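You operate a simulated robot arm through the tools that you are given. There is no shell and no other tool.

You run a simulated robot arm. Do the job below in one go: nothing can be reset, and whatever is moved stays where it is left.

## Task
Put things in order on the top of the green table. At the end: the stubby brush from the top of the green table stands on top of the grey sheets; two of the large pegs from the top of the green table are in the cream tray; the olive block stands on top of the green tag clip; whatever was shut is shut again. Leave all else as you found it, and nothing knocked over.

It is judged by the outcome, as a careful person would: the job done as asked, and still so three seconds after it is handed in. It fails if anything else is knocked over, pushed out of place, dropped, spilled or broken. Flat cloth is picked up by pressing the open fingertips on it (5 to 10 N) and closing them slowly along it; thin cloth reads only 2 to 8 mm in the jaws.

## Robot
A 7-joint arm with a two-finger gripper, fixed in place. Base frame: the origin is at the foot of the arm, x ahead of it, y to its left, z up; the work surface is at about z = 800. Lengths are in mm, angles in rad, forces in N, time in s.
With the tool pointing down near the work surface it reaches from about 340 to 720 mm from the base axis. Its first joint turns from -1.152 to 1.152 rad. Payload 2.45 kg.
The tool frame sits at the grasp point between the pads (the TCP): z along the fingers, y along the line on which they close. The tips reach 26 mm beyond it. The gripper opens to 96 mm. The gripper's body begins 69 mm behind the TCP.
Orientation is told as [roll, pitch, yaw] about the base's x, y, z axes, in that order, counted from this pose: with the fingers straight down and closing along the base's y, the tool's x points along the base's -x, its y along +y and its z along -z.

## Interface
- The arm moves only by the tool move_arm. Its arguments are lists of equal length, an entry for each row: "grip": the closure, from 0 (fully open) to 1 (shut); "offset": the shift along the tool's x, y, z in mm, a list of three; "dr": the turn, a rotation vector about the tool's x, y, z in rad, a list of three. In form: {"grip": [grip, ...], "offset": [[tx, ty, tz], ...], "dr": [[wx, wy, wz], ...]}. A call has 1 to 20 rows; each row shifts and turns the commanded pose from where the row before left it, along the tool's axes as they then stand. A row lasts 0.2 s, in which the tool goes at most 50 mm and 0.15 rad; a call with a longer step from one row to the next is refused whole, and so is a gripper value outside its range. Where a pose cannot be reached the arm comes as near as it can. A force on the tool above 40 N (or 10 N above the force at the start of the call, whichever is more), or a blocked arm, ends the call early, and 0.2 s more pass. Each finger halts on what it meets, pressing with about 38 N; the grip force reading is that of the motor and also rises with nothing between the fingers. The clock runs only during rows and for 0.2 s after the last one: add rows that do not move to give the fingers time. The reply holds the time, the measured pose of the TCP, the force on the tool along the base axes, the opening and the grip force, in the units named above and with some noise, with the torque about the TCP (base axes, N m) and any sound that the robot's microphone picked up.
- Cameras (640 x 400 px; columns grow to the right, rows downward): "scene" is fixed at [156.2, -387.1, 1417.4]; the picture's right is [0.84, -0.54, 0.00], its down [-0.34, -0.53, -0.78] and it looks along [0.42, 0.65, -0.63] (base axes); focal length 326 px, centre (320, 200). "wrist" rides on the gripper at [82, 3, -98] in the tool frame; the picture's right is [-0.04, 1.00, 0.00], its down [-0.73, -0.03, -0.68] and it looks along [-0.68, -0.03, 0.73] (tool axes); focal length 256 px, centre (320, 200). There is no depth. A picture from a camera that has moved, and an enlarged one, comes with that camera's place and axes in the base frame and with its lens.
- snapshot(camera): a new picture of that camera. No time passes.
- zoom(camera, box): a new picture of the part [left, top, right, bottom] of that camera's present view, enlarged. No time passes.
- hand_in(): hands the job in; it is judged then, once.

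Nothing tells you positions but the pictures and the camera data. Unless the task says otherwise, let go and move clear before handing in.

The tools are called after "Emit:" by a JSON object that holds its "method" and its "body". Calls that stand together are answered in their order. move_arm: Moves the arm, as the interface text tells. Its arguments: {"type":"object","properties":{"grip":{"type":"array","items":{"type":"number"}},"offset":{"type":"array","items":{"type":"array","items":{"type":"number"}}},"dr":{"type":"array","items":{"type":"array","items":{"type":"number"}}}},"required":["grip","offset","dr"]} The other tools are called the same way: snapshot (camera) takes a picture; zoom (camera, box) takes an enlarged picture of a part of a camera's view; hand_in () hands the job in.

At the start:

```text
t: 0.0
tcp_pos: [392.0, 273.5, 1096.4]
orientation: [0.0, 0.001, 0.0]
force: [0.9, 0.6, 0.3]
moment: [-0.01, 0.01, 0.01]
gripper_width: 95.8
finger_force: 0.0
```

scene: 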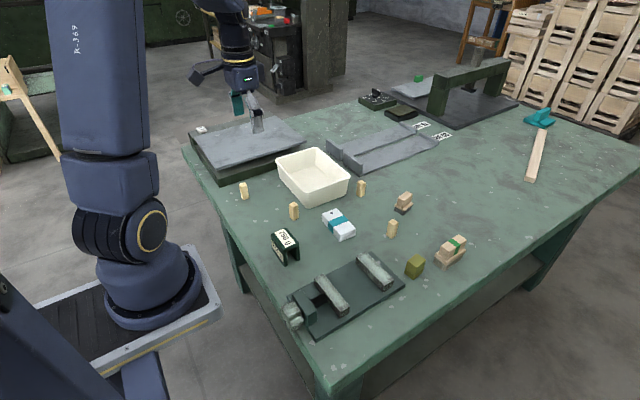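
wrist: 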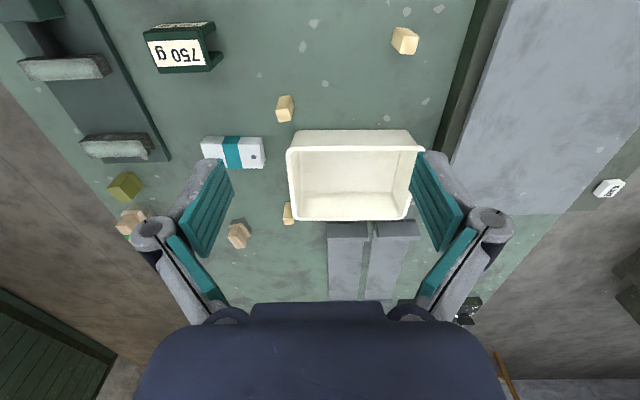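

I see a green table with a cream tray, several small wooden pegs, an olive block, grey sheets, a vice-like fixture, and a 750 g weight. I'll look closer before moving.

Emit:
{"method": "zoom", "body": {"camera": "scene", "box": [180, 100, 340, 200]}}

Emit:
{"method": "zoom", "body": {"camera": "scene", "box": [320, 60, 480, 160]}}

Emit:
{"method": "zoom", "body": {"camera": "scene", "box": [340, 170, 500, 270]}}

Emit:
{"method": "zoom", "body": {"camera": "scene", "box": [230, 170, 390, 270]}}

Emit:
{"method": "zoom", "body": {"camera": "scene", "box": [270, 240, 430, 340]}}

Emit:
{"method": "zoom", "body": {"camera": "scene", "box": [460, 60, 620, 200]}}

```text
4.00 times, centred on (260, 150) of scene
camera zoom: at [156.2, -387.1, 1417.4], right [0.84, -0.54, 0.0], down [-0.34, -0.53, -0.78], along [0.42, 0.65, -0.63], focal length 1302 px, centre (560, 400)
```

zoom: 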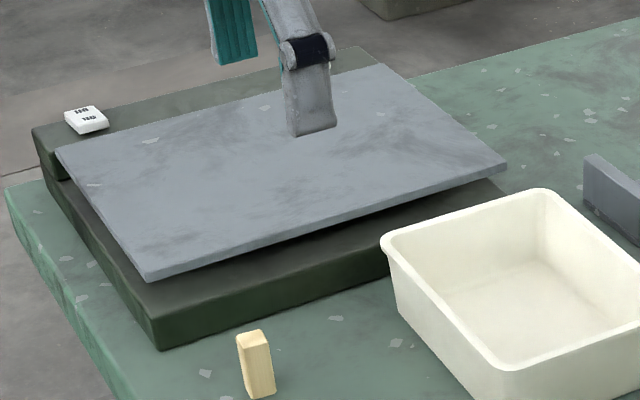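

```text
4.00 times, centred on (400, 110) of scene
camera zoom: at [156.2, -387.1, 1417.4], right [0.84, -0.54, 0.0], down [-0.34, -0.53, -0.78], along [0.42, 0.65, -0.63], focal length 1302 px, centre (0, 560)
```

zoom: 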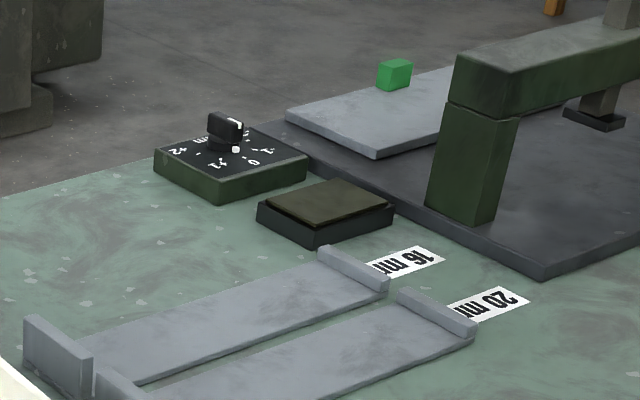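

```text
4.00 times, centred on (420, 220) of scene
camera zoom: at [156.2, -387.1, 1417.4], right [0.84, -0.54, 0.0], down [-0.34, -0.53, -0.78], along [0.42, 0.65, -0.63], focal length 1302 px, centre (-80, 120)
```

zoom: 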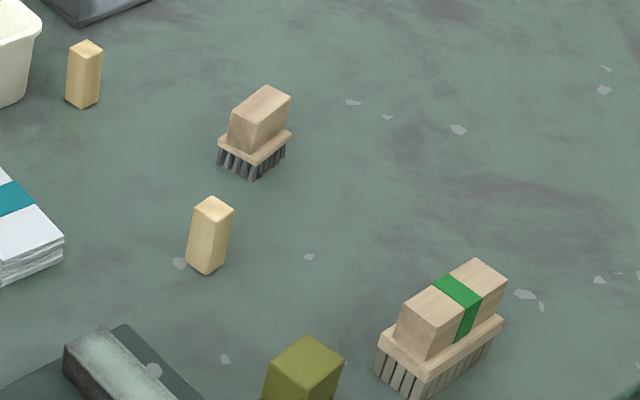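

```text
4.00 times, centred on (310, 220) of scene
camera zoom: at [156.2, -387.1, 1417.4], right [0.84, -0.54, 0.0], down [-0.34, -0.53, -0.78], along [0.42, 0.65, -0.63], focal length 1302 px, centre (360, 120)
```

zoom: 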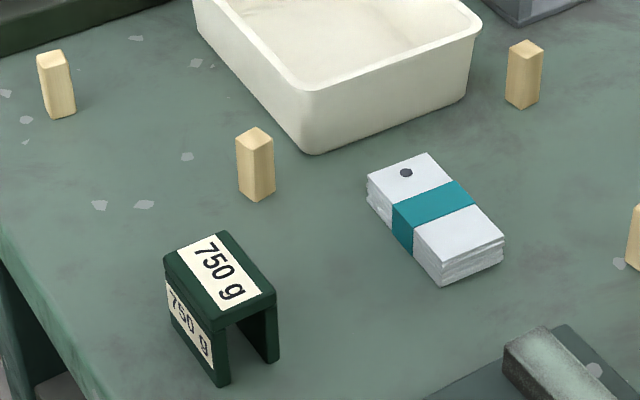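

```text
4.00 times, centred on (350, 290) of scene
camera zoom: at [156.2, -387.1, 1417.4], right [0.84, -0.54, 0.0], down [-0.34, -0.53, -0.78], along [0.42, 0.65, -0.63], focal length 1302 px, centre (200, -160)
```

zoom: 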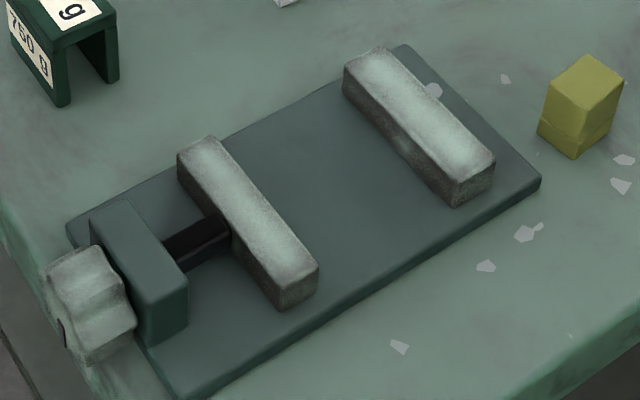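

```text
2.86 times, centred on (540, 130) of scene
camera zoom: at [156.2, -387.1, 1417.4], right [0.84, -0.54, 0.0], down [-0.34, -0.53, -0.78], along [0.42, 0.65, -0.63], focal length 930 px, centre (-309, 400)
```

zoom: 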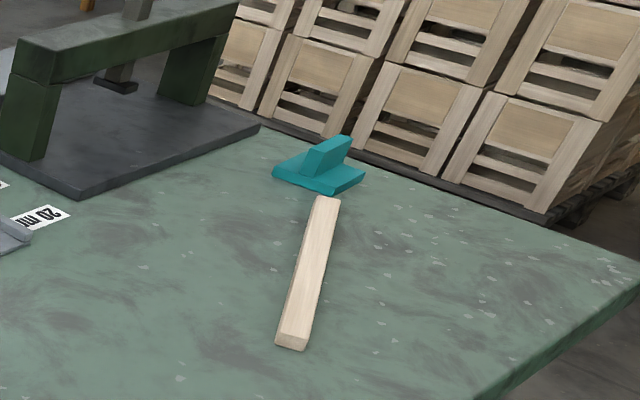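

The brushes, pegs and fixtures are visible, but I still need to identify the green tag clip, the grey sheets and anything shut. I'll zoom in more from both cameras.

Emit:
{"method": "zoom", "body": {"camera": "wrist", "box": [440, 0, 640, 220]}}

Emit:
{"method": "zoom", "body": {"camera": "wrist", "box": [100, 100, 340, 260]}}

Emit:
{"method": "zoom", "body": {"camera": "scene", "box": [390, 50, 530, 140]}}

Emit:
{"method": "zoom", "body": {"camera": "scene", "box": [200, 0, 320, 80]}}

Emit:
{"method": "zoom", "body": {"camera": "scene", "box": [0, 40, 100, 140]}}

Emit:
{"method": "zoom", "body": {"camera": "wrist", "box": [0, 0, 220, 180]}}

Emit:
{"method": "zoom", "body": {"camera": "wrist", "box": [260, 0, 440, 120]}}

Emit:
{"method": "zoom", "body": {"camera": "scene", "box": [350, 80, 430, 130]}}

```text
1.82 times, centred on (540, 110) of wrist
camera zoom: at [310.2, 277.3, 1193.3], right [0.04, 1.0, 0.0], down [0.73, -0.03, 0.68], along [0.68, -0.03, -0.73], focal length 465 px, centre (-80, 364)
```

zoom: 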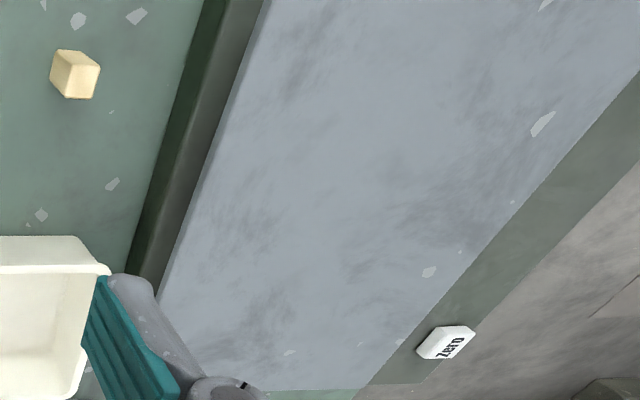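

```text
2.50 times, centred on (220, 180) of wrist
camera zoom: at [310.2, 277.3, 1193.3], right [0.04, 1.0, 0.0], down [0.73, -0.03, 0.68], along [0.68, -0.03, -0.73], focal length 640 px, centre (570, 250)
```

zoom: 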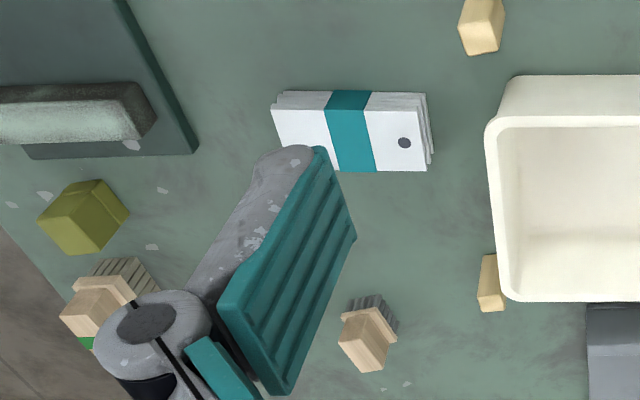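

```text
4.44 times, centred on (460, 95) of scene
camera zoom: at [156.2, -387.1, 1417.4], right [0.84, -0.54, 0.0], down [-0.34, -0.53, -0.78], along [0.42, 0.65, -0.63], focal length 1447 px, centre (-302, 667)
```

zoom: 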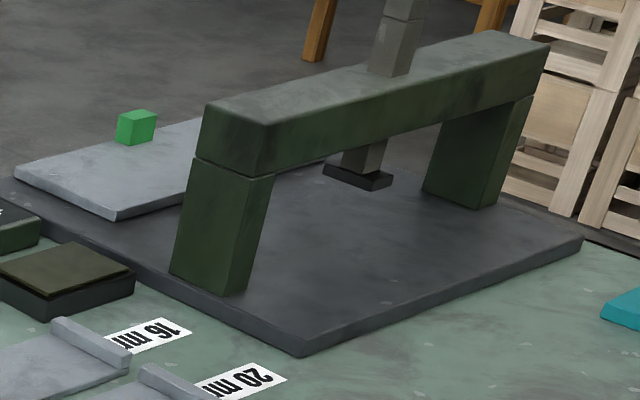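

```text
5.00 times, centred on (260, 40) of scene
camera zoom: at [156.2, -387.1, 1417.4], right [0.84, -0.54, 0.0], down [-0.34, -0.53, -0.78], along [0.42, 0.65, -0.63], focal length 1628 px, centre (620, 1000)
```

zoom: 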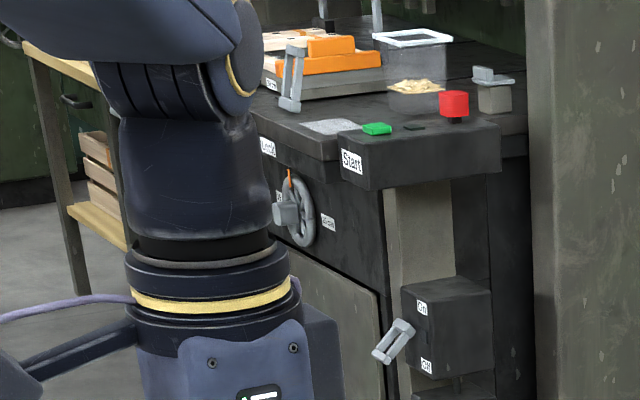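

```text
4.00 times, centred on (50, 90) of scene
camera zoom: at [156.2, -387.1, 1417.4], right [0.84, -0.54, 0.0], down [-0.34, -0.53, -0.78], along [0.42, 0.65, -0.63], focal length 1302 px, centre (1400, 640)
```

zoom: 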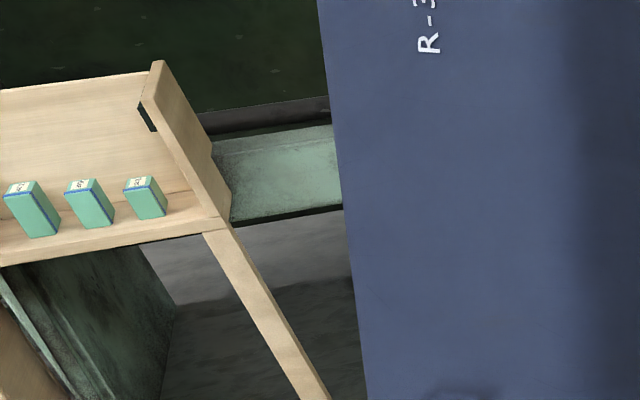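

```text
2.22 times, centred on (110, 90) of wrist
camera zoom: at [310.2, 277.3, 1193.3], right [0.04, 1.0, 0.0], down [0.73, -0.03, 0.68], along [0.68, -0.03, -0.73], focal length 569 px, centre (787, 444)
```

zoom: 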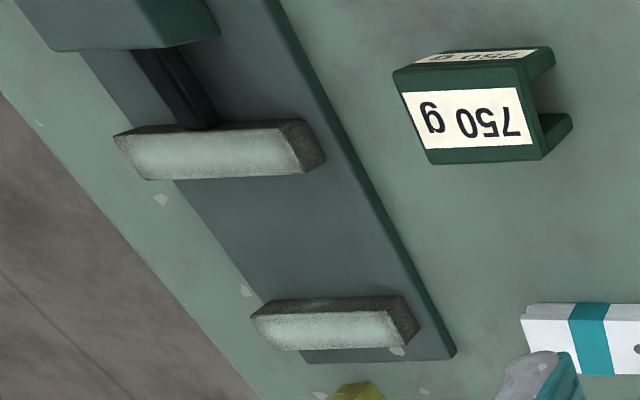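

```text
3.33 times, centred on (350, 60) of wrist
camera zoom: at [310.2, 277.3, 1193.3], right [0.04, 1.0, 0.0], down [0.73, -0.03, 0.68], along [0.68, -0.03, -0.73], focal length 853 px, centre (220, 667)
```

zoom: 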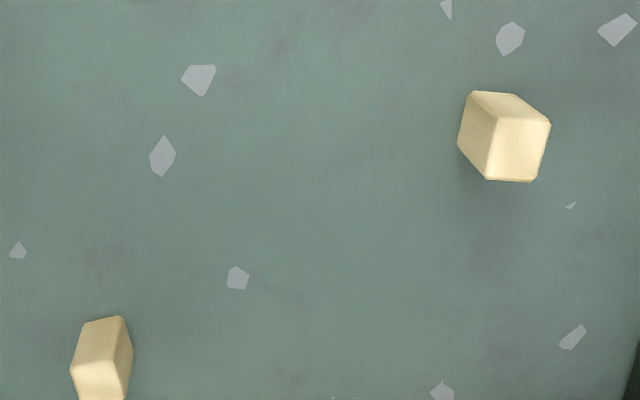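

```text
8.00 times, centred on (390, 105) of scene
camera zoom: at [156.2, -387.1, 1417.4], right [0.84, -0.54, 0.0], down [-0.34, -0.53, -0.78], along [0.42, 0.65, -0.63], focal length 2604 px, centre (-240, 960)
```

zoom: 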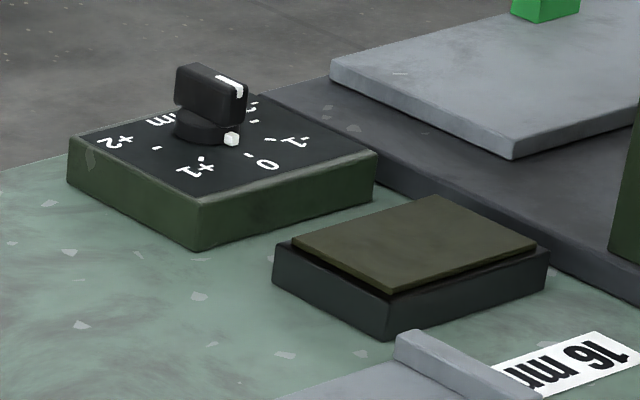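

The grey platform on the left looks like a scale with a "zero" button, and the 750 g piece is a dark green U-shape. I'll compare the four pegs and look closely at the brushes and sheets.

Emit:
{"method": "zoom", "body": {"camera": "scene", "box": [224, 178, 264, 203]}}

Emit:
{"method": "zoom", "body": {"camera": "scene", "box": [274, 198, 314, 223]}}

Emit:
{"method": "zoom", "body": {"camera": "scene", "box": [341, 175, 381, 200]}}

Emit:
{"method": "zoom", "body": {"camera": "scene", "box": [372, 216, 412, 241]}}

Emit:
{"method": "zoom", "body": {"camera": "scene", "box": [384, 185, 424, 215]}}

Emit:
{"method": "zoom", "body": {"camera": "scene", "box": [430, 230, 478, 275]}}

Emit:
{"method": "zoom", "body": {"camera": "scene", "box": [266, 223, 306, 268]}}

Emit:
{"method": "zoom", "body": {"camera": "scene", "box": [316, 203, 364, 245]}}

Emit:
{"method": "zoom", "body": {"camera": "scene", "box": [396, 248, 436, 283]}}

Emit:
{"method": "zoom", "body": {"camera": "scene", "box": [408, 70, 428, 85]}}

```text
16.00 times, centred on (244, 190) of scene
camera zoom: at [156.2, -387.1, 1417.4], right [0.84, -0.54, 0.0], down [-0.34, -0.53, -0.78], along [0.42, 0.65, -0.63], focal length 5208 px, centre (1536, 352)
```

zoom: 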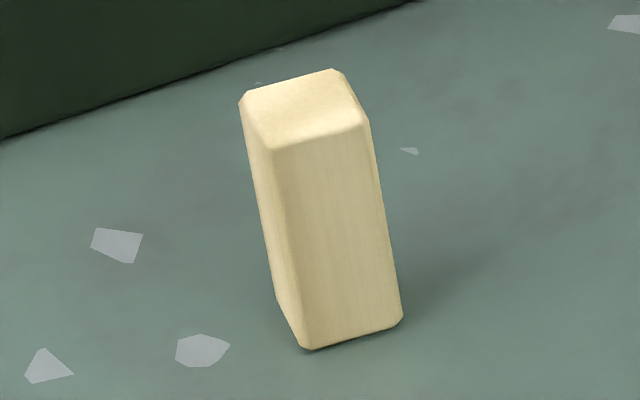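

```text
16.00 times, centred on (294, 210) of scene
camera zoom: at [156.2, -387.1, 1417.4], right [0.84, -0.54, 0.0], down [-0.34, -0.53, -0.78], along [0.42, 0.65, -0.63], focal length 5208 px, centre (736, 32)
```

zoom: 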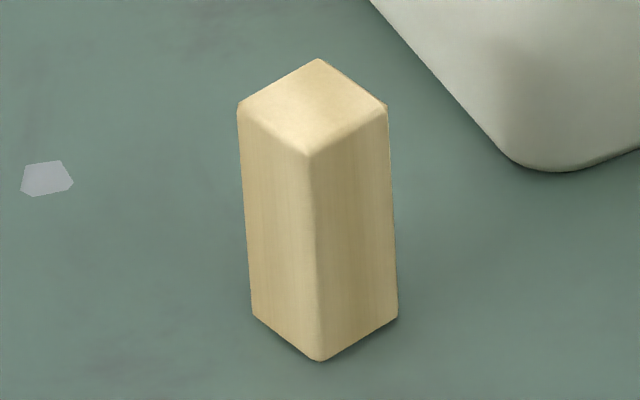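

```text
16.00 times, centred on (361, 188) of scene
camera zoom: at [156.2, -387.1, 1417.4], right [0.84, -0.54, 0.0], down [-0.34, -0.53, -0.78], along [0.42, 0.65, -0.63], focal length 5208 px, centre (-336, 400)
```

zoom: 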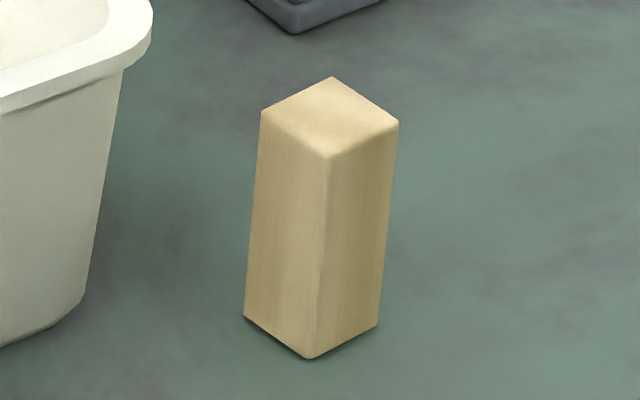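

```text
16.00 times, centred on (392, 228) of scene
camera zoom: at [156.2, -387.1, 1417.4], right [0.84, -0.54, 0.0], down [-0.34, -0.53, -0.78], along [0.42, 0.65, -0.63], focal length 5208 px, centre (-832, -256)
```

zoom: 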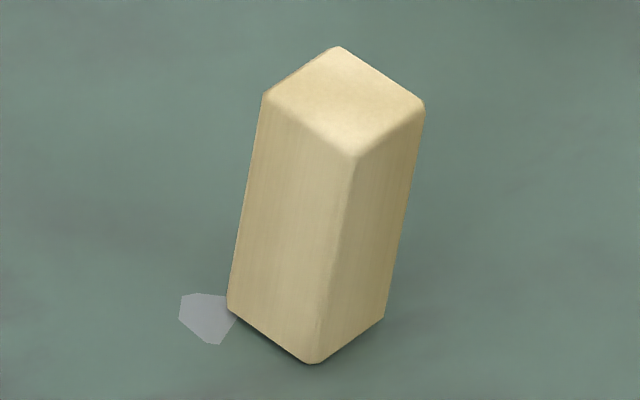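

```text
13.33 times, centred on (404, 200) of scene
camera zoom: at [156.2, -387.1, 1417.4], right [0.84, -0.54, 0.0], down [-0.34, -0.53, -0.78], along [0.42, 0.65, -0.63], focal length 4340 px, centre (-800, 200)
```

zoom: 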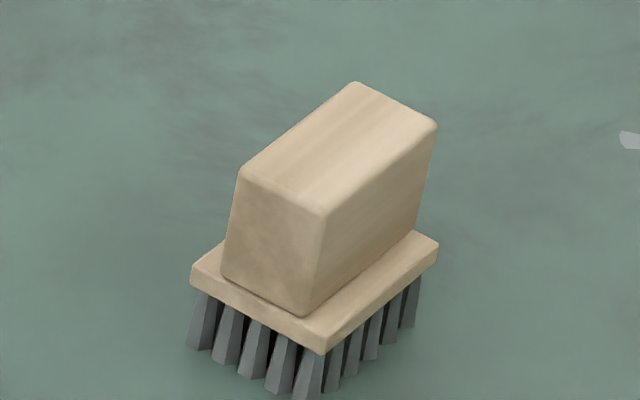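

```text
8.89 times, centred on (454, 252) of scene
camera zoom: at [156.2, -387.1, 1417.4], right [0.84, -0.54, 0.0], down [-0.34, -0.53, -0.78], along [0.42, 0.65, -0.63], focal length 2893 px, centre (-871, -267)
```

zoom: 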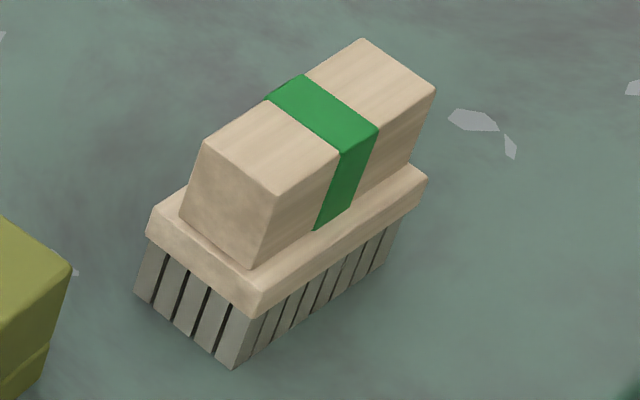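

```text
8.89 times, centred on (286, 246) of scene
camera zoom: at [156.2, -387.1, 1417.4], right [0.84, -0.54, 0.0], down [-0.34, -0.53, -0.78], along [0.42, 0.65, -0.63], focal length 2893 px, centre (622, -204)
```

zoom: 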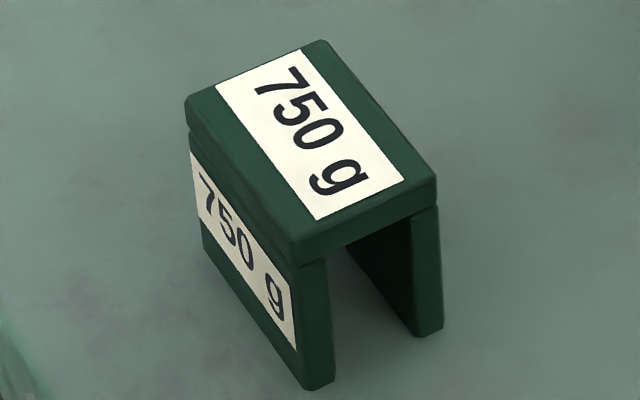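

```text
9.52 times, centred on (340, 224) of scene
camera zoom: at [156.2, -387.1, 1417.4], right [0.84, -0.54, 0.0], down [-0.34, -0.53, -0.78], along [0.42, 0.65, -0.63], focal length 3100 px, centre (130, -29)
```

zoom: 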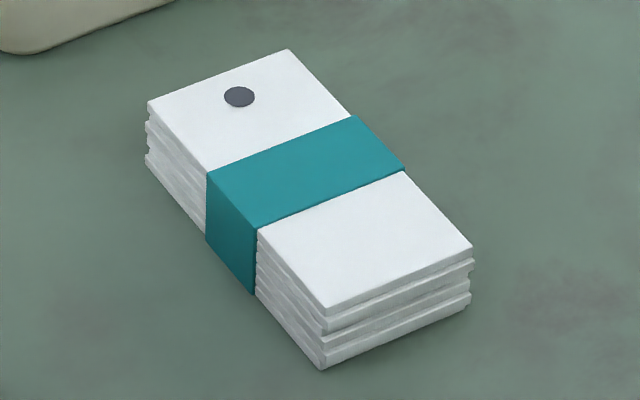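

```text
11.43 times, centred on (416, 266) of scene
camera zoom: at [156.2, -387.1, 1417.4], right [0.84, -0.54, 0.0], down [-0.34, -0.53, -0.78], along [0.42, 0.65, -0.63], focal length 3720 px, centre (-777, -549)
```

zoom: 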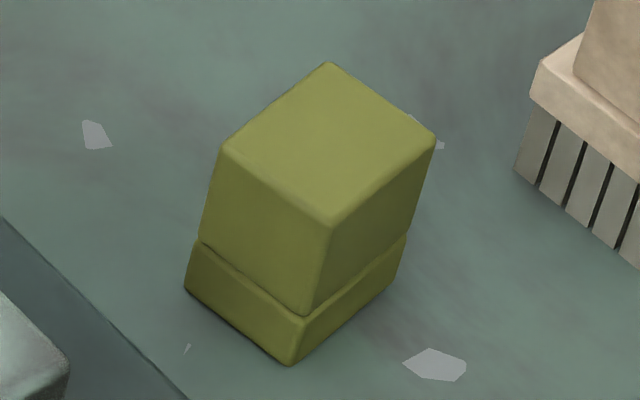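

```text
16.00 times, centred on (418, 78) of scene
camera zoom: at [156.2, -387.1, 1417.4], right [0.84, -0.54, 0.0], down [-0.34, -0.53, -0.78], along [0.42, 0.65, -0.63], focal length 5208 px, centre (-1248, 2160)
```

zoom: 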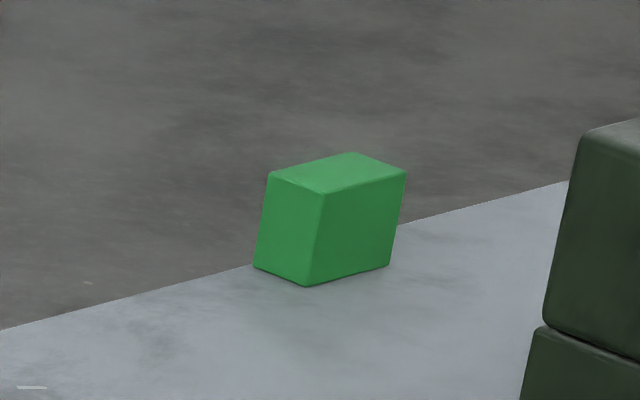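

All four pegs look about the same size, roughly 18 mm square by 47 mm tall. The green tag clip is probably the U-shaped "750 g" piece and the grey sheets the banded stack, so I'll move the wrist camera for better views.

Emit:
{"method": "move_arm", "body": {"grip": [0, 0, 0, 0, 0, 0], "offset": [[0, -45, 9], [0, -45, 9], [0, -45, 9], [0, -45, 9], [0, -40, 9], [0, 0, 0]], "dr": [[0, 0, 0], [0, 0, 0], [0, 0, 0], [0, 0, 0], [0, 0, 0], [0, 0, 0]]}}

Emit:
{"method": "snapshot", "body": {"camera": "wrist"}}

Emit:
{"method": "snapshot", "body": {"camera": "scene"}}

```text
t: 1.4
tcp_pos: [390.0, 54.7, 1049.9]
orientation: [-0.001, 0.0, 0.0]
force: [0.6, -0.1, -0.5]
moment: [0.04, 0.01, -0.02]
gripper_width: 96.1
finger_force: 0.1
```

```text
taken
camera wrist: at [308.2, 57.8, 1147.6], right [0.04, 1.0, 0.0], down [0.73, -0.03, 0.68], along [0.68, -0.03, -0.73], focal length 256 px, centre (320, 200)
```

wrist: 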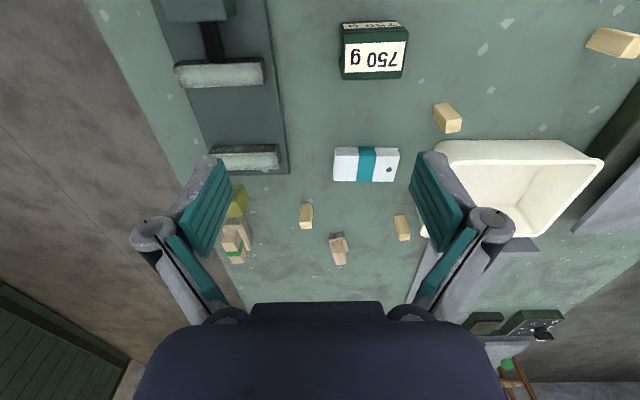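

```text
taken
```

scene: 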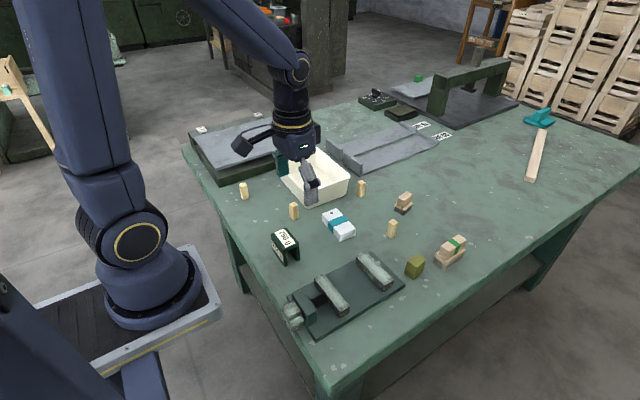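

The whole working area is in view from here. I'll zoom on the small objects to measure positions and yaw.

Emit:
{"method": "zoom", "body": {"camera": "wrist", "box": [280, 130, 420, 270]}}

Emit:
{"method": "zoom", "body": {"camera": "wrist", "box": [320, 0, 480, 140]}}

Emit:
{"method": "zoom", "body": {"camera": "wrist", "box": [200, 170, 300, 280]}}

Emit:
{"method": "zoom", "body": {"camera": "wrist", "box": [440, 0, 640, 140]}}

Emit:
{"method": "zoom", "body": {"camera": "scene", "box": [320, 110, 460, 180]}}

```text
2.86 times, centred on (350, 200) of wrist
camera zoom: at [308.2, 57.8, 1147.6], right [0.04, 1.0, 0.0], down [0.73, -0.03, 0.68], along [0.68, -0.03, -0.73], focal length 731 px, centre (234, 200)
```

zoom: 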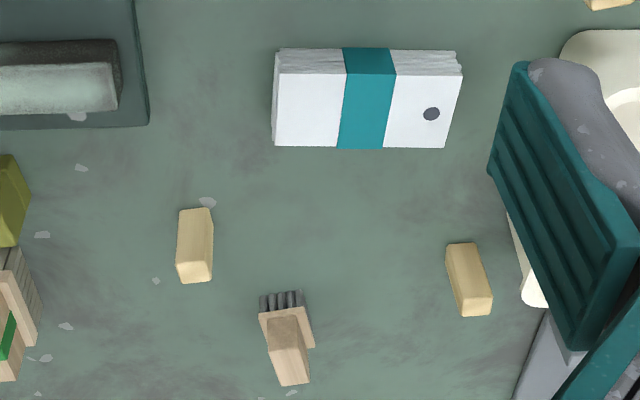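

```text
2.86 times, centred on (400, 70) of wrist
camera zoom: at [308.2, 57.8, 1147.6], right [0.04, 1.0, 0.0], down [0.73, -0.03, 0.68], along [0.68, -0.03, -0.73], focal length 731 px, centre (91, 571)
```

zoom: 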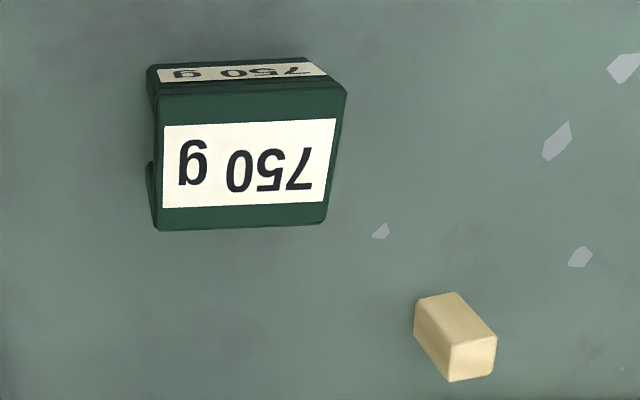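

```text
3.64 times, centred on (250, 225) of wrist
camera zoom: at [308.2, 57.8, 1147.6], right [0.04, 1.0, 0.0], down [0.73, -0.03, 0.68], along [0.68, -0.03, -0.73], focal length 931 px, centre (574, 109)
```

zoom: 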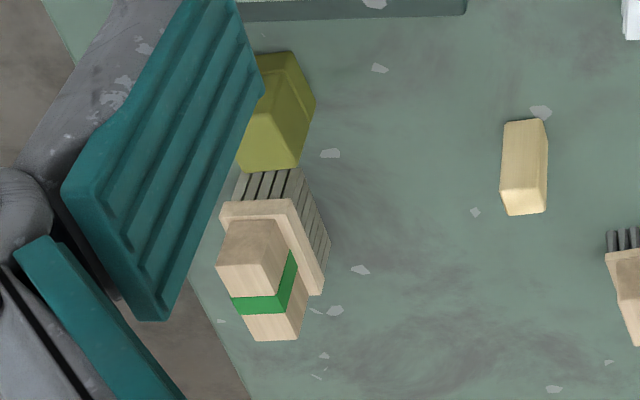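

```text
2.86 times, centred on (540, 70) of wrist
camera zoom: at [308.2, 57.8, 1147.6], right [0.04, 1.0, 0.0], down [0.73, -0.03, 0.68], along [0.68, -0.03, -0.73], focal length 731 px, centre (-309, 571)
```

zoom: 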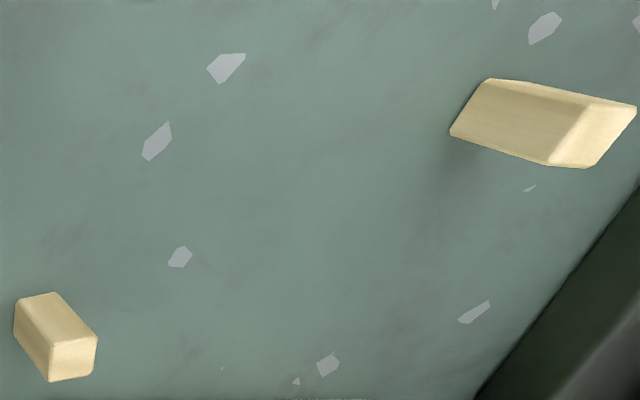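

```text
4.57 times, centred on (390, 145) of scene
camera zoom: at [156.2, -387.1, 1417.4], right [0.84, -0.54, 0.0], down [-0.34, -0.53, -0.78], along [0.42, 0.65, -0.63], focal length 1488 px, centre (0, 451)
```

zoom: 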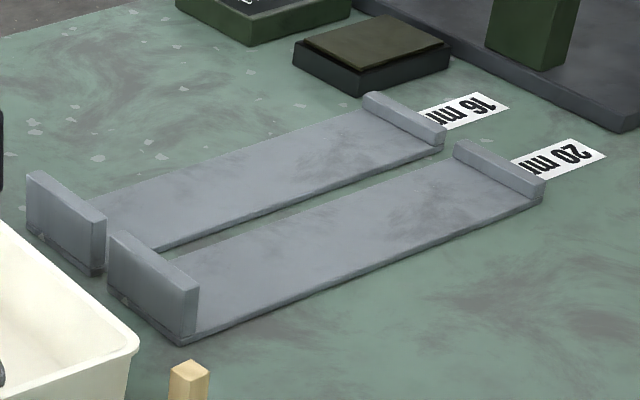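

The four pegs measure alike, about 18 mm square, at roughly (646,23), (686,205), (465,224) and (384,384). I'll start with the isolated peg at (646,23) and hover over it, turned to match its yaw.

Emit:
{"method": "move_arm", "body": {"grip": [0.4, 0.4, 0.4, 0.4, 0.4, 0.4, 0.4, 0.4], "offset": [[-42.7, -5.3, 20], [-42.7, -5.3, 20], [-42.7, -5.3, 20], [-42.7, -5.3, 20], [-42.7, -5.3, 20], [-42.7, -5.3, 20], [0, 0, 0], [0, 0, 0]], "dr": [[0, 0, 0], [0, 0, 0], [0, 0, 0], [0, 0, 0], [0, 0, 0], [0, 0, 0], [0, 0, -0.12], [0, 0, 0]]}}

Emit:
{"method": "snapshot", "body": {"camera": "wrist"}}

Emit:
{"method": "snapshot", "body": {"camera": "scene"}}

```text
t: 3.2
tcp_pos: [647.5, 23.3, 930.1]
orientation: [0.0, 0.001, 0.121]
force: [-0.3, 0.2, -0.4]
moment: [-0.02, 0.02, 0.02]
gripper_width: 57.5
finger_force: 0.0
```

```text
taken
camera wrist: at [566.0, 15.4, 1027.6], right [-0.08, 1.0, 0.0], down [0.73, 0.06, 0.68], along [0.68, 0.06, -0.73], focal length 256 px, centre (320, 200)
```

wrist: 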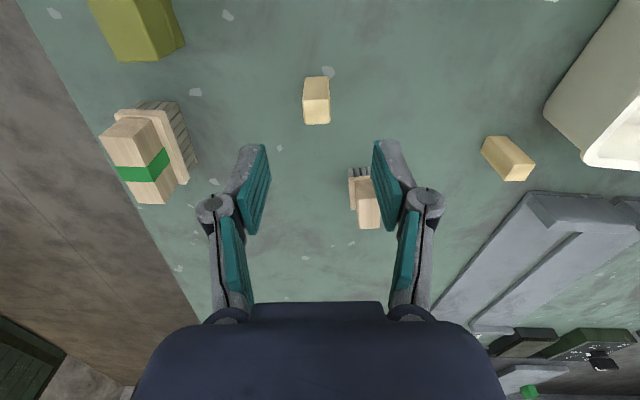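

```text
taken
```

scene: 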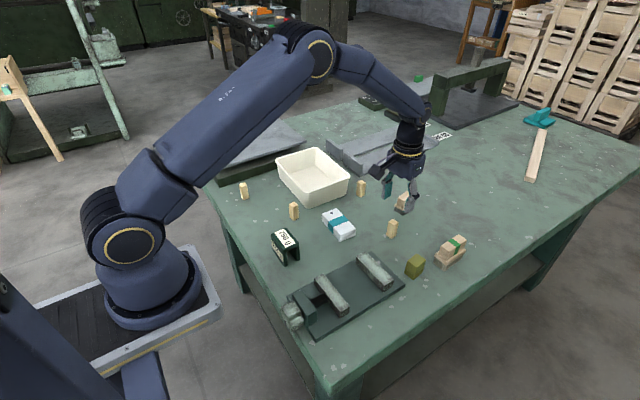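

The peg appears nearly under the tool. I'll zoom to check the alignment.

Emit:
{"method": "zoom", "body": {"camera": "wrist", "box": [280, 60, 360, 140]}}

Emit:
{"method": "zoom", "body": {"camera": "wrist", "box": [320, 150, 400, 240]}}

Emit:
{"method": "zoom", "body": {"camera": "wrist", "box": [80, 0, 220, 220]}}

```text
5.00 times, centred on (320, 100) of wrist
camera zoom: at [566.0, 15.4, 1027.6], right [-0.08, 1.0, 0.0], down [0.73, 0.06, 0.68], along [0.68, 0.06, -0.73], focal length 1280 px, centre (320, 700)
```

zoom: 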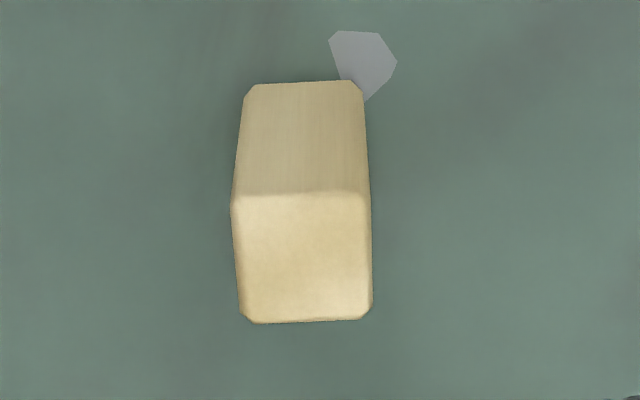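

```text
4.44 times, centred on (360, 195) of wrist
camera zoom: at [566.0, 15.4, 1027.6], right [-0.08, 1.0, 0.0], down [0.73, 0.06, 0.68], along [0.68, 0.06, -0.73], focal length 1138 px, centre (142, 222)
```

zoom: 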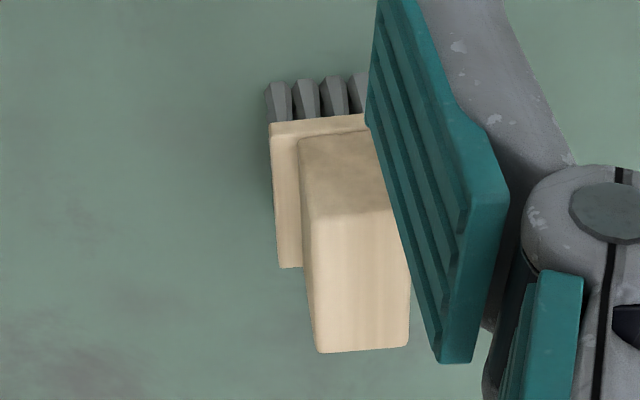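

```text
1.82 times, centred on (150, 110) of wrist
camera zoom: at [566.0, 15.4, 1027.6], right [-0.08, 1.0, 0.0], down [0.73, 0.06, 0.68], along [0.68, 0.06, -0.73], focal length 465 px, centre (629, 364)
```

zoom: 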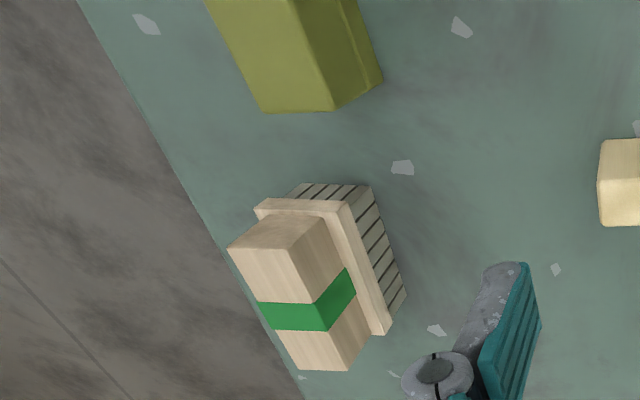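

The peg is about 3 mm off along the tool's y, so I'll correct that, go down and grip it. Its width reading will confirm the size.

Emit:
{"method": "move_arm", "body": {"grip": [0.4, 0.4, 0.4, 0.4, 0.4], "offset": [[1.8, -3.0, 20], [0, 0, 28], [0, 0, 28], [0, 0, 22], [0, 0, 0]], "dr": [[0, 0, 0], [0, 0, 0], [0, 0, 0], [0, 0, 0], [0, 0, 0]]}}

Emit:
{"method": "zoom", "body": {"camera": "wrist", "box": [240, 60, 400, 220]}}

Emit:
{"method": "zoom", "body": {"camera": "scene", "box": [350, 180, 450, 260]}}

```text
t: 4.4
tcp_pos: [646.9, 20.4, 833.3]
orientation: [0.002, -0.001, 0.121]
force: [0.4, 0.3, -0.3]
moment: [0.02, 0.0, -0.03]
gripper_width: 58.0
finger_force: 0.2
```

```text
2.50 times, centred on (320, 140) of wrist
camera zoom: at [565.4, 12.6, 930.9], right [-0.08, 1.0, 0.0], down [0.73, 0.06, 0.68], along [0.68, 0.05, -0.73], focal length 640 px, centre (320, 350)
```

zoom: 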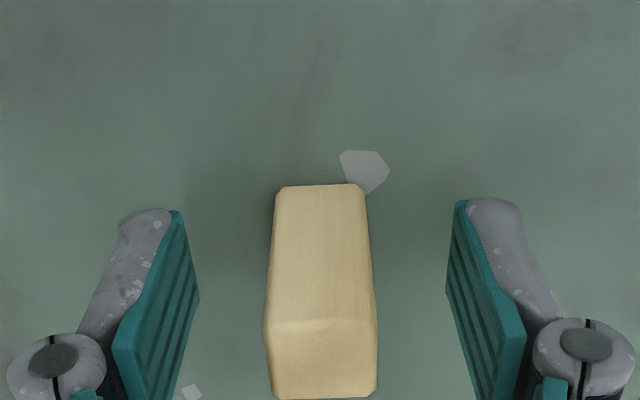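

```text
5.00 times, centred on (400, 220) of scene
camera zoom: at [156.3, -387.1, 1417.4], right [0.84, -0.54, 0.0], down [-0.34, -0.53, -0.78], along [0.42, 0.65, -0.63], focal length 1628 px, centre (-80, 100)
```

zoom: 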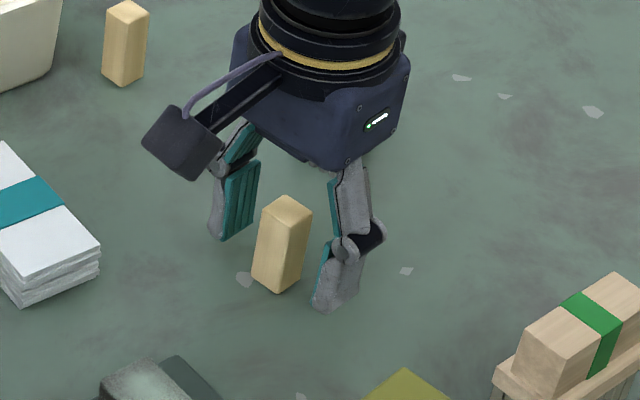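

The peg stands centred between the fingers, so I'll close on it slowly and read the width.

Emit:
{"method": "move_arm", "body": {"grip": [0.5, 0.6, 0.7, 0.76, 0.8, 0.84, 0.88, 0.88], "offset": [[0, 0, 0], [0, 0, 0], [0, 0, 0], [0, 0, 0], [0, 0, 0], [0, 0, 0], [0, 0, 0], [0, 0, 0]], "dr": [[0, 0, 0], [0, 0, 0], [0, 0, 0], [0, 0, 0], [0, 0, 0], [0, 0, 0], [0, 0, 0], [0, 0, 0]]}}

Emit:
{"method": "zoom", "body": {"camera": "wrist", "box": [240, 60, 400, 220]}}

```text
t: 6.2
tcp_pos: [646.2, 19.8, 833.3]
orientation: [-0.001, 0.0, 0.12]
force: [-0.5, -0.1, 0.4]
moment: [-0.03, -0.01, -0.05]
gripper_width: 18.0
finger_force: 38.1
```

```text
2.50 times, centred on (320, 140) of wrist
camera zoom: at [565.3, 12.7, 931.0], right [-0.08, 1.0, 0.0], down [0.73, 0.06, 0.68], along [0.68, 0.05, -0.73], focal length 640 px, centre (320, 350)
```

zoom: 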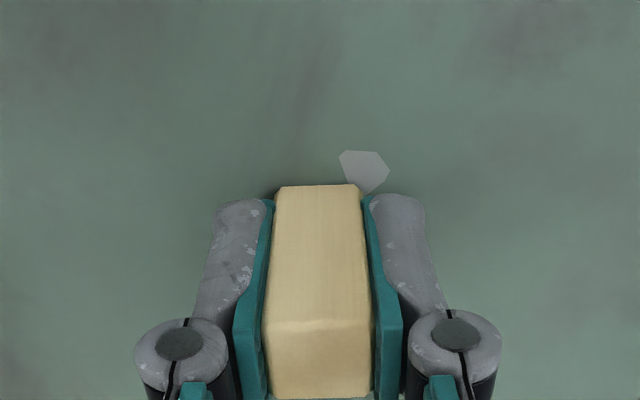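

I have the peg at 18.0 mm. I'll lift it, square up the tool and carry it over the cream tray.

Emit:
{"method": "move_arm", "body": {"grip": [0.88, 0.88, 0.88, 0.88, 0.88, 0.88, 0.88, 0.88, 0.88, 0.88, 0.88], "offset": [[0, 0, -20], [0, 0, -40], [0, 0, -50], [0, 0, 0], [10.2, 44.2, 0], [10.2, 44.2, 0], [10.2, 44.2, 0], [10.2, 44.2, 0], [10.2, 44.2, 0], [10.2, 44.2, 0], [0, 0, 0]], "dr": [[0, 0, 0], [0, 0, 0], [0, 0, 0], [0, 0, 0.12], [0, 0, 0], [0, 0, 0], [0, 0, 0], [0, 0, 0], [0, 0, 0], [0, 0, 0], [0, 0, 0]]}}

Emit:
{"method": "snapshot", "body": {"camera": "wrist"}}

Emit:
{"method": "snapshot", "body": {"camera": "scene"}}

```text
t: 8.6
tcp_pos: [582.2, 285.9, 941.7]
orientation: [0.0, 0.001, -0.001]
force: [-0.4, -0.8, -0.2]
moment: [-0.01, 0.05, 0.01]
gripper_width: 18.2
finger_force: 38.0
```

```text
taken
camera wrist: at [500.8, 288.7, 1039.1], right [0.04, 1.0, 0.0], down [0.73, -0.03, 0.68], along [0.68, -0.03, -0.73], focal length 256 px, centre (320, 200)
```

wrist: 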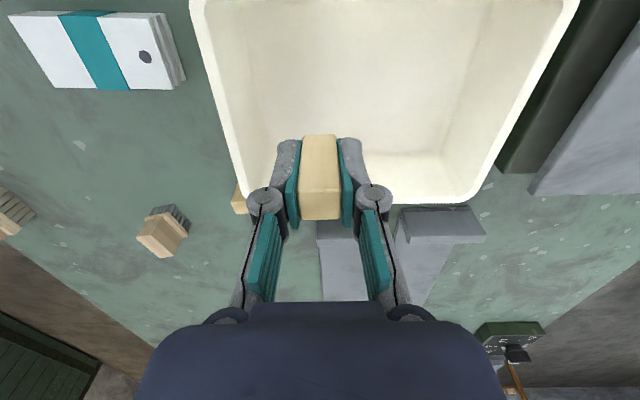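

```text
taken
```

scene: 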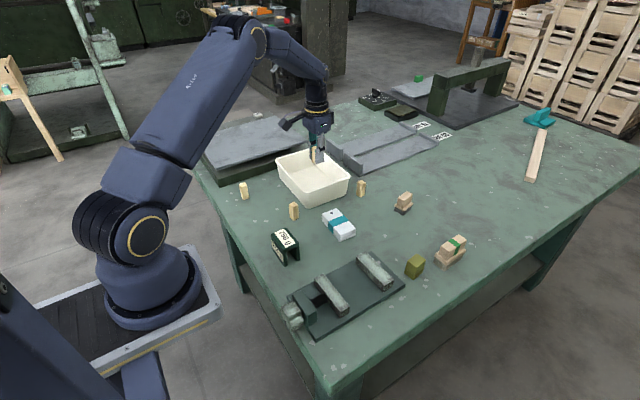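

The tray rim spans roughly x 505–657, y 211–415, with its top near z 870. I'll lower the peg onto the tray floor in small steps.

Emit:
{"method": "move_arm", "body": {"grip": [0.88, 0.88, 0.88, 0.88, 0.88], "offset": [[0, -6, 30], [0, 0, 30], [0, 0, 25], [0, 0, 14], [0, 0, 0]], "dr": [[0, 0, 0], [0, 0, 0], [0, 0, 0], [0, 0, 0], [0, 0, 0]]}}

Emit:
{"method": "move_arm", "body": {"grip": [0.88, 0.88, 0.88], "offset": [[0, 0, 2], [0, 0, 1.5], [0, 0, 0]], "dr": [[0, 0, 0], [0, 0, 0], [0, 0, 0]]}}

Emit:
{"method": "zoom", "body": {"camera": "scene", "box": [270, 130, 370, 210]}}

```text
t: 9.8
tcp_pos: [584.1, 278.2, 843.7]
orientation: [0.001, -0.001, 0.0]
force: [0.2, -0.7, 0.7]
moment: [-0.01, -0.01, 0.02]
gripper_width: 18.1
finger_force: 37.9
```

```text
t: 10.6
tcp_pos: [584.3, 278.6, 838.9]
orientation: [0.0, 0.002, 0.001]
force: [0.3, 0.1, 0.2]
moment: [0.04, -0.03, 0.01]
gripper_width: 18.2
finger_force: 38.2
```

```text
5.00 times, centred on (320, 170) of scene
camera zoom: at [156.3, -387.1, 1417.4], right [0.84, -0.54, 0.0], down [-0.34, -0.53, -0.78], along [0.42, 0.65, -0.63], focal length 1628 px, centre (320, 350)
```

zoom: 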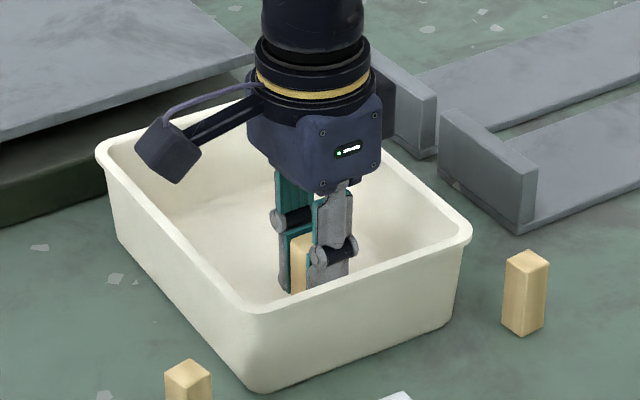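

No contact yet, so I'll lower a little further.

Emit:
{"method": "move_arm", "body": {"grip": [0.88, 0.88, 0.88], "offset": [[0, 0, 1], [0, 0, 1], [0, 0, 0]], "dr": [[0, 0, 0], [0, 0, 0], [0, 0, 0]]}}

Emit:
{"method": "move_arm", "body": {"grip": [0.88, 0.88], "offset": [[0, 0, 1], [0, 0, 0]], "dr": [[0, 0, 0], [0, 0, 0]]}}

```text
t: 11.4
tcp_pos: [584.6, 278.3, 838.3]
orientation: [-0.002, 0.001, 0.0]
force: [-0.1, 1.1, 0.0]
moment: [-0.06, 0.01, 0.02]
gripper_width: 18.3
finger_force: 37.6
```

```text
t: 12.0
tcp_pos: [584.6, 278.9, 837.2]
orientation: [0.001, 0.0, 0.001]
force: [-0.1, 0.7, -0.2]
moment: [-0.02, 0.01, 0.0]
gripper_width: 18.2
finger_force: 38.1
```

Emit:
{"method": "move_arm", "body": {"grip": [0.88, 0.88], "offset": [[0, 0, 1], [0, 0, 0]], "dr": [[0, 0, 0], [0, 0, 0]]}}

Emit:
{"method": "move_arm", "body": {"grip": [0.88, 0.88], "offset": [[0, 0, 1], [0, 0, 0]], "dr": [[0, 0, 0], [0, 0, 0]]}}

```text
t: 12.6
tcp_pos: [585.2, 279.1, 838.1]
orientation: [0.0, -0.001, 0.0]
force: [-3.4, 1.3, 9.5]
moment: [0.02, 0.11, 0.01]
gripper_width: 18.0
finger_force: 38.0
```

```text
t: 13.2
tcp_pos: [586.4, 278.3, 836.6]
orientation: [0.002, -0.003, -0.001]
force: [-4.4, -0.5, 22.2]
moment: [-0.05, 0.19, -0.01]
gripper_width: 18.1
finger_force: 38.1
```

The peg is seated on the tray floor. I'll ease off, open the fingers and go up.

Emit:
{"method": "move_arm", "body": {"grip": [0.88, 0.86, 0.8, 0.74, 0.68, 0.62, 0.62], "offset": [[0, 0, -1.7], [0, 0, 0], [0, 0, 0], [0, 0, 0], [0, 0, 0], [0, 0, 0], [0, 0, 0]], "dr": [[0, 0, 0], [0, 0, 0], [0, 0, 0], [0, 0, 0], [0, 0, 0], [0, 0, 0], [0, 0, 0]]}}

Emit:
{"method": "move_arm", "body": {"grip": [0.62, 0.62, 0.62, 0.62, 0.62], "offset": [[0, 0, -15], [0, 0, -30], [0, 0, -40], [0, 0, -40], [0, 0, 0]], "dr": [[0, 0, 0], [0, 0, 0], [0, 0, 0], [0, 0, 0], [0, 0, 0]]}}

Emit:
{"method": "snapshot", "body": {"camera": "wrist"}}

Emit:
{"method": "zoom", "body": {"camera": "scene", "box": [270, 130, 370, 210]}}

```text
t: 14.8
tcp_pos: [586.1, 278.4, 837.7]
orientation: [0.0, 0.001, 0.0]
force: [0.1, -0.5, -0.4]
moment: [-0.02, 0.01, 0.02]
gripper_width: 36.7
finger_force: 0.1
```

```text
t: 16.0
tcp_pos: [587.0, 277.8, 962.2]
orientation: [0.001, 0.0, 0.001]
force: [-0.8, 0.2, -0.5]
moment: [-0.01, -0.01, -0.01]
gripper_width: 36.5
finger_force: 0.0
```

```text
taken
camera wrist: at [505.6, 280.3, 1060.5], right [0.04, 1.0, 0.0], down [0.73, -0.03, 0.68], along [0.68, -0.03, -0.73], focal length 256 px, centre (320, 200)
```

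wrist: 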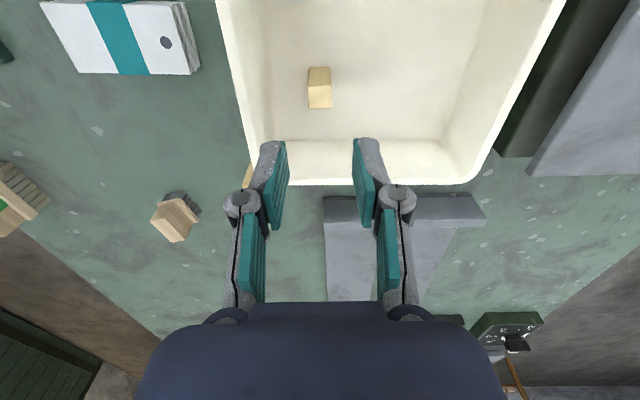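

```text
5.00 times, centred on (320, 170) of scene
camera zoom: at [156.2, -387.1, 1417.4], right [0.84, -0.54, 0.0], down [-0.34, -0.53, -0.78], along [0.42, 0.65, -0.63], focal length 1628 px, centre (320, 350)
```

zoom: 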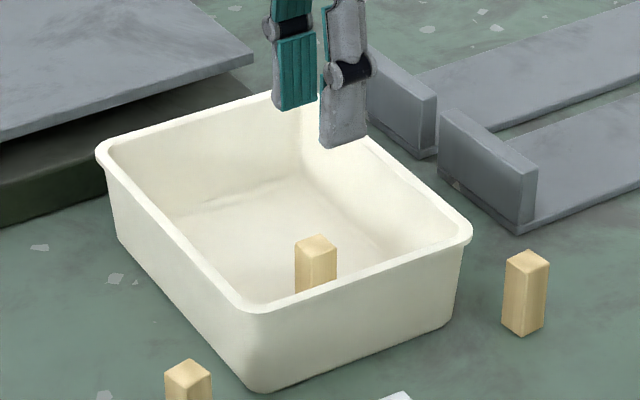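

The first peg stands upright in the tray. Next I'll hover over the peg at (465,222), matching its yaw of about 0.22.

Emit:
{"method": "move_arm", "body": {"grip": [0.5, 0.4, 0.4, 0.4, 0.4, 0.4], "offset": [[40.7, -19, 10.7], [40.7, -19, 10.7], [40.7, -19, 10.7], [0, 0, 0], [0, 0, 0], [0, 0, 0]], "dr": [[0, 0, 0], [0, 0, 0], [0, 0, 0], [0, 0, -0.11], [0, 0, -0.11], [0, 0, 0]]}}

Emit:
{"method": "snapshot", "body": {"camera": "wrist"}}

Emit:
{"method": "zoom", "body": {"camera": "wrist", "box": [280, 60, 360, 140]}}

```text
t: 17.4
tcp_pos: [463.8, 220.9, 928.7]
orientation: [0.0, 0.002, 0.222]
force: [0.5, -1.0, -0.4]
moment: [0.0, -0.04, 0.0]
gripper_width: 57.6
finger_force: 0.0
```

```text
taken
camera wrist: at [383.9, 205.4, 1026.6], right [-0.18, 0.98, 0.0], down [0.72, 0.13, 0.68], along [0.67, 0.12, -0.73], focal length 256 px, centre (320, 200)
```

wrist: 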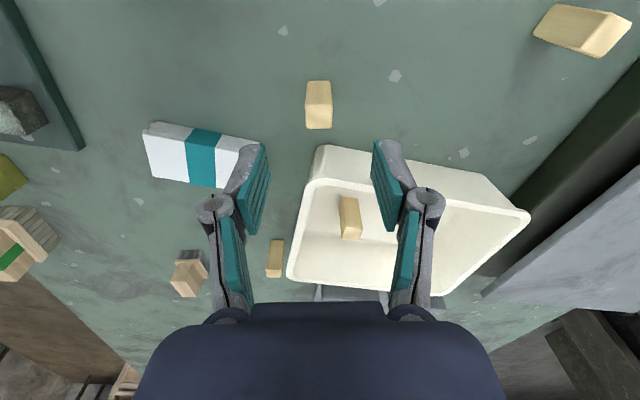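

```text
5.00 times, centred on (320, 100) of wrist
camera zoom: at [383.9, 205.4, 1026.6], right [-0.18, 0.98, 0.0], down [0.72, 0.13, 0.68], along [0.67, 0.12, -0.73], focal length 1280 px, centre (320, 700)
```

zoom: 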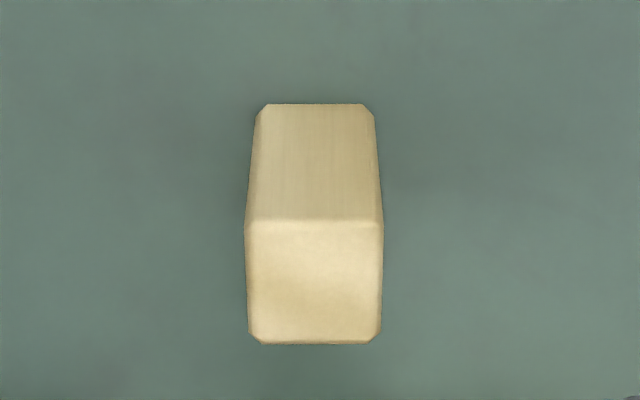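

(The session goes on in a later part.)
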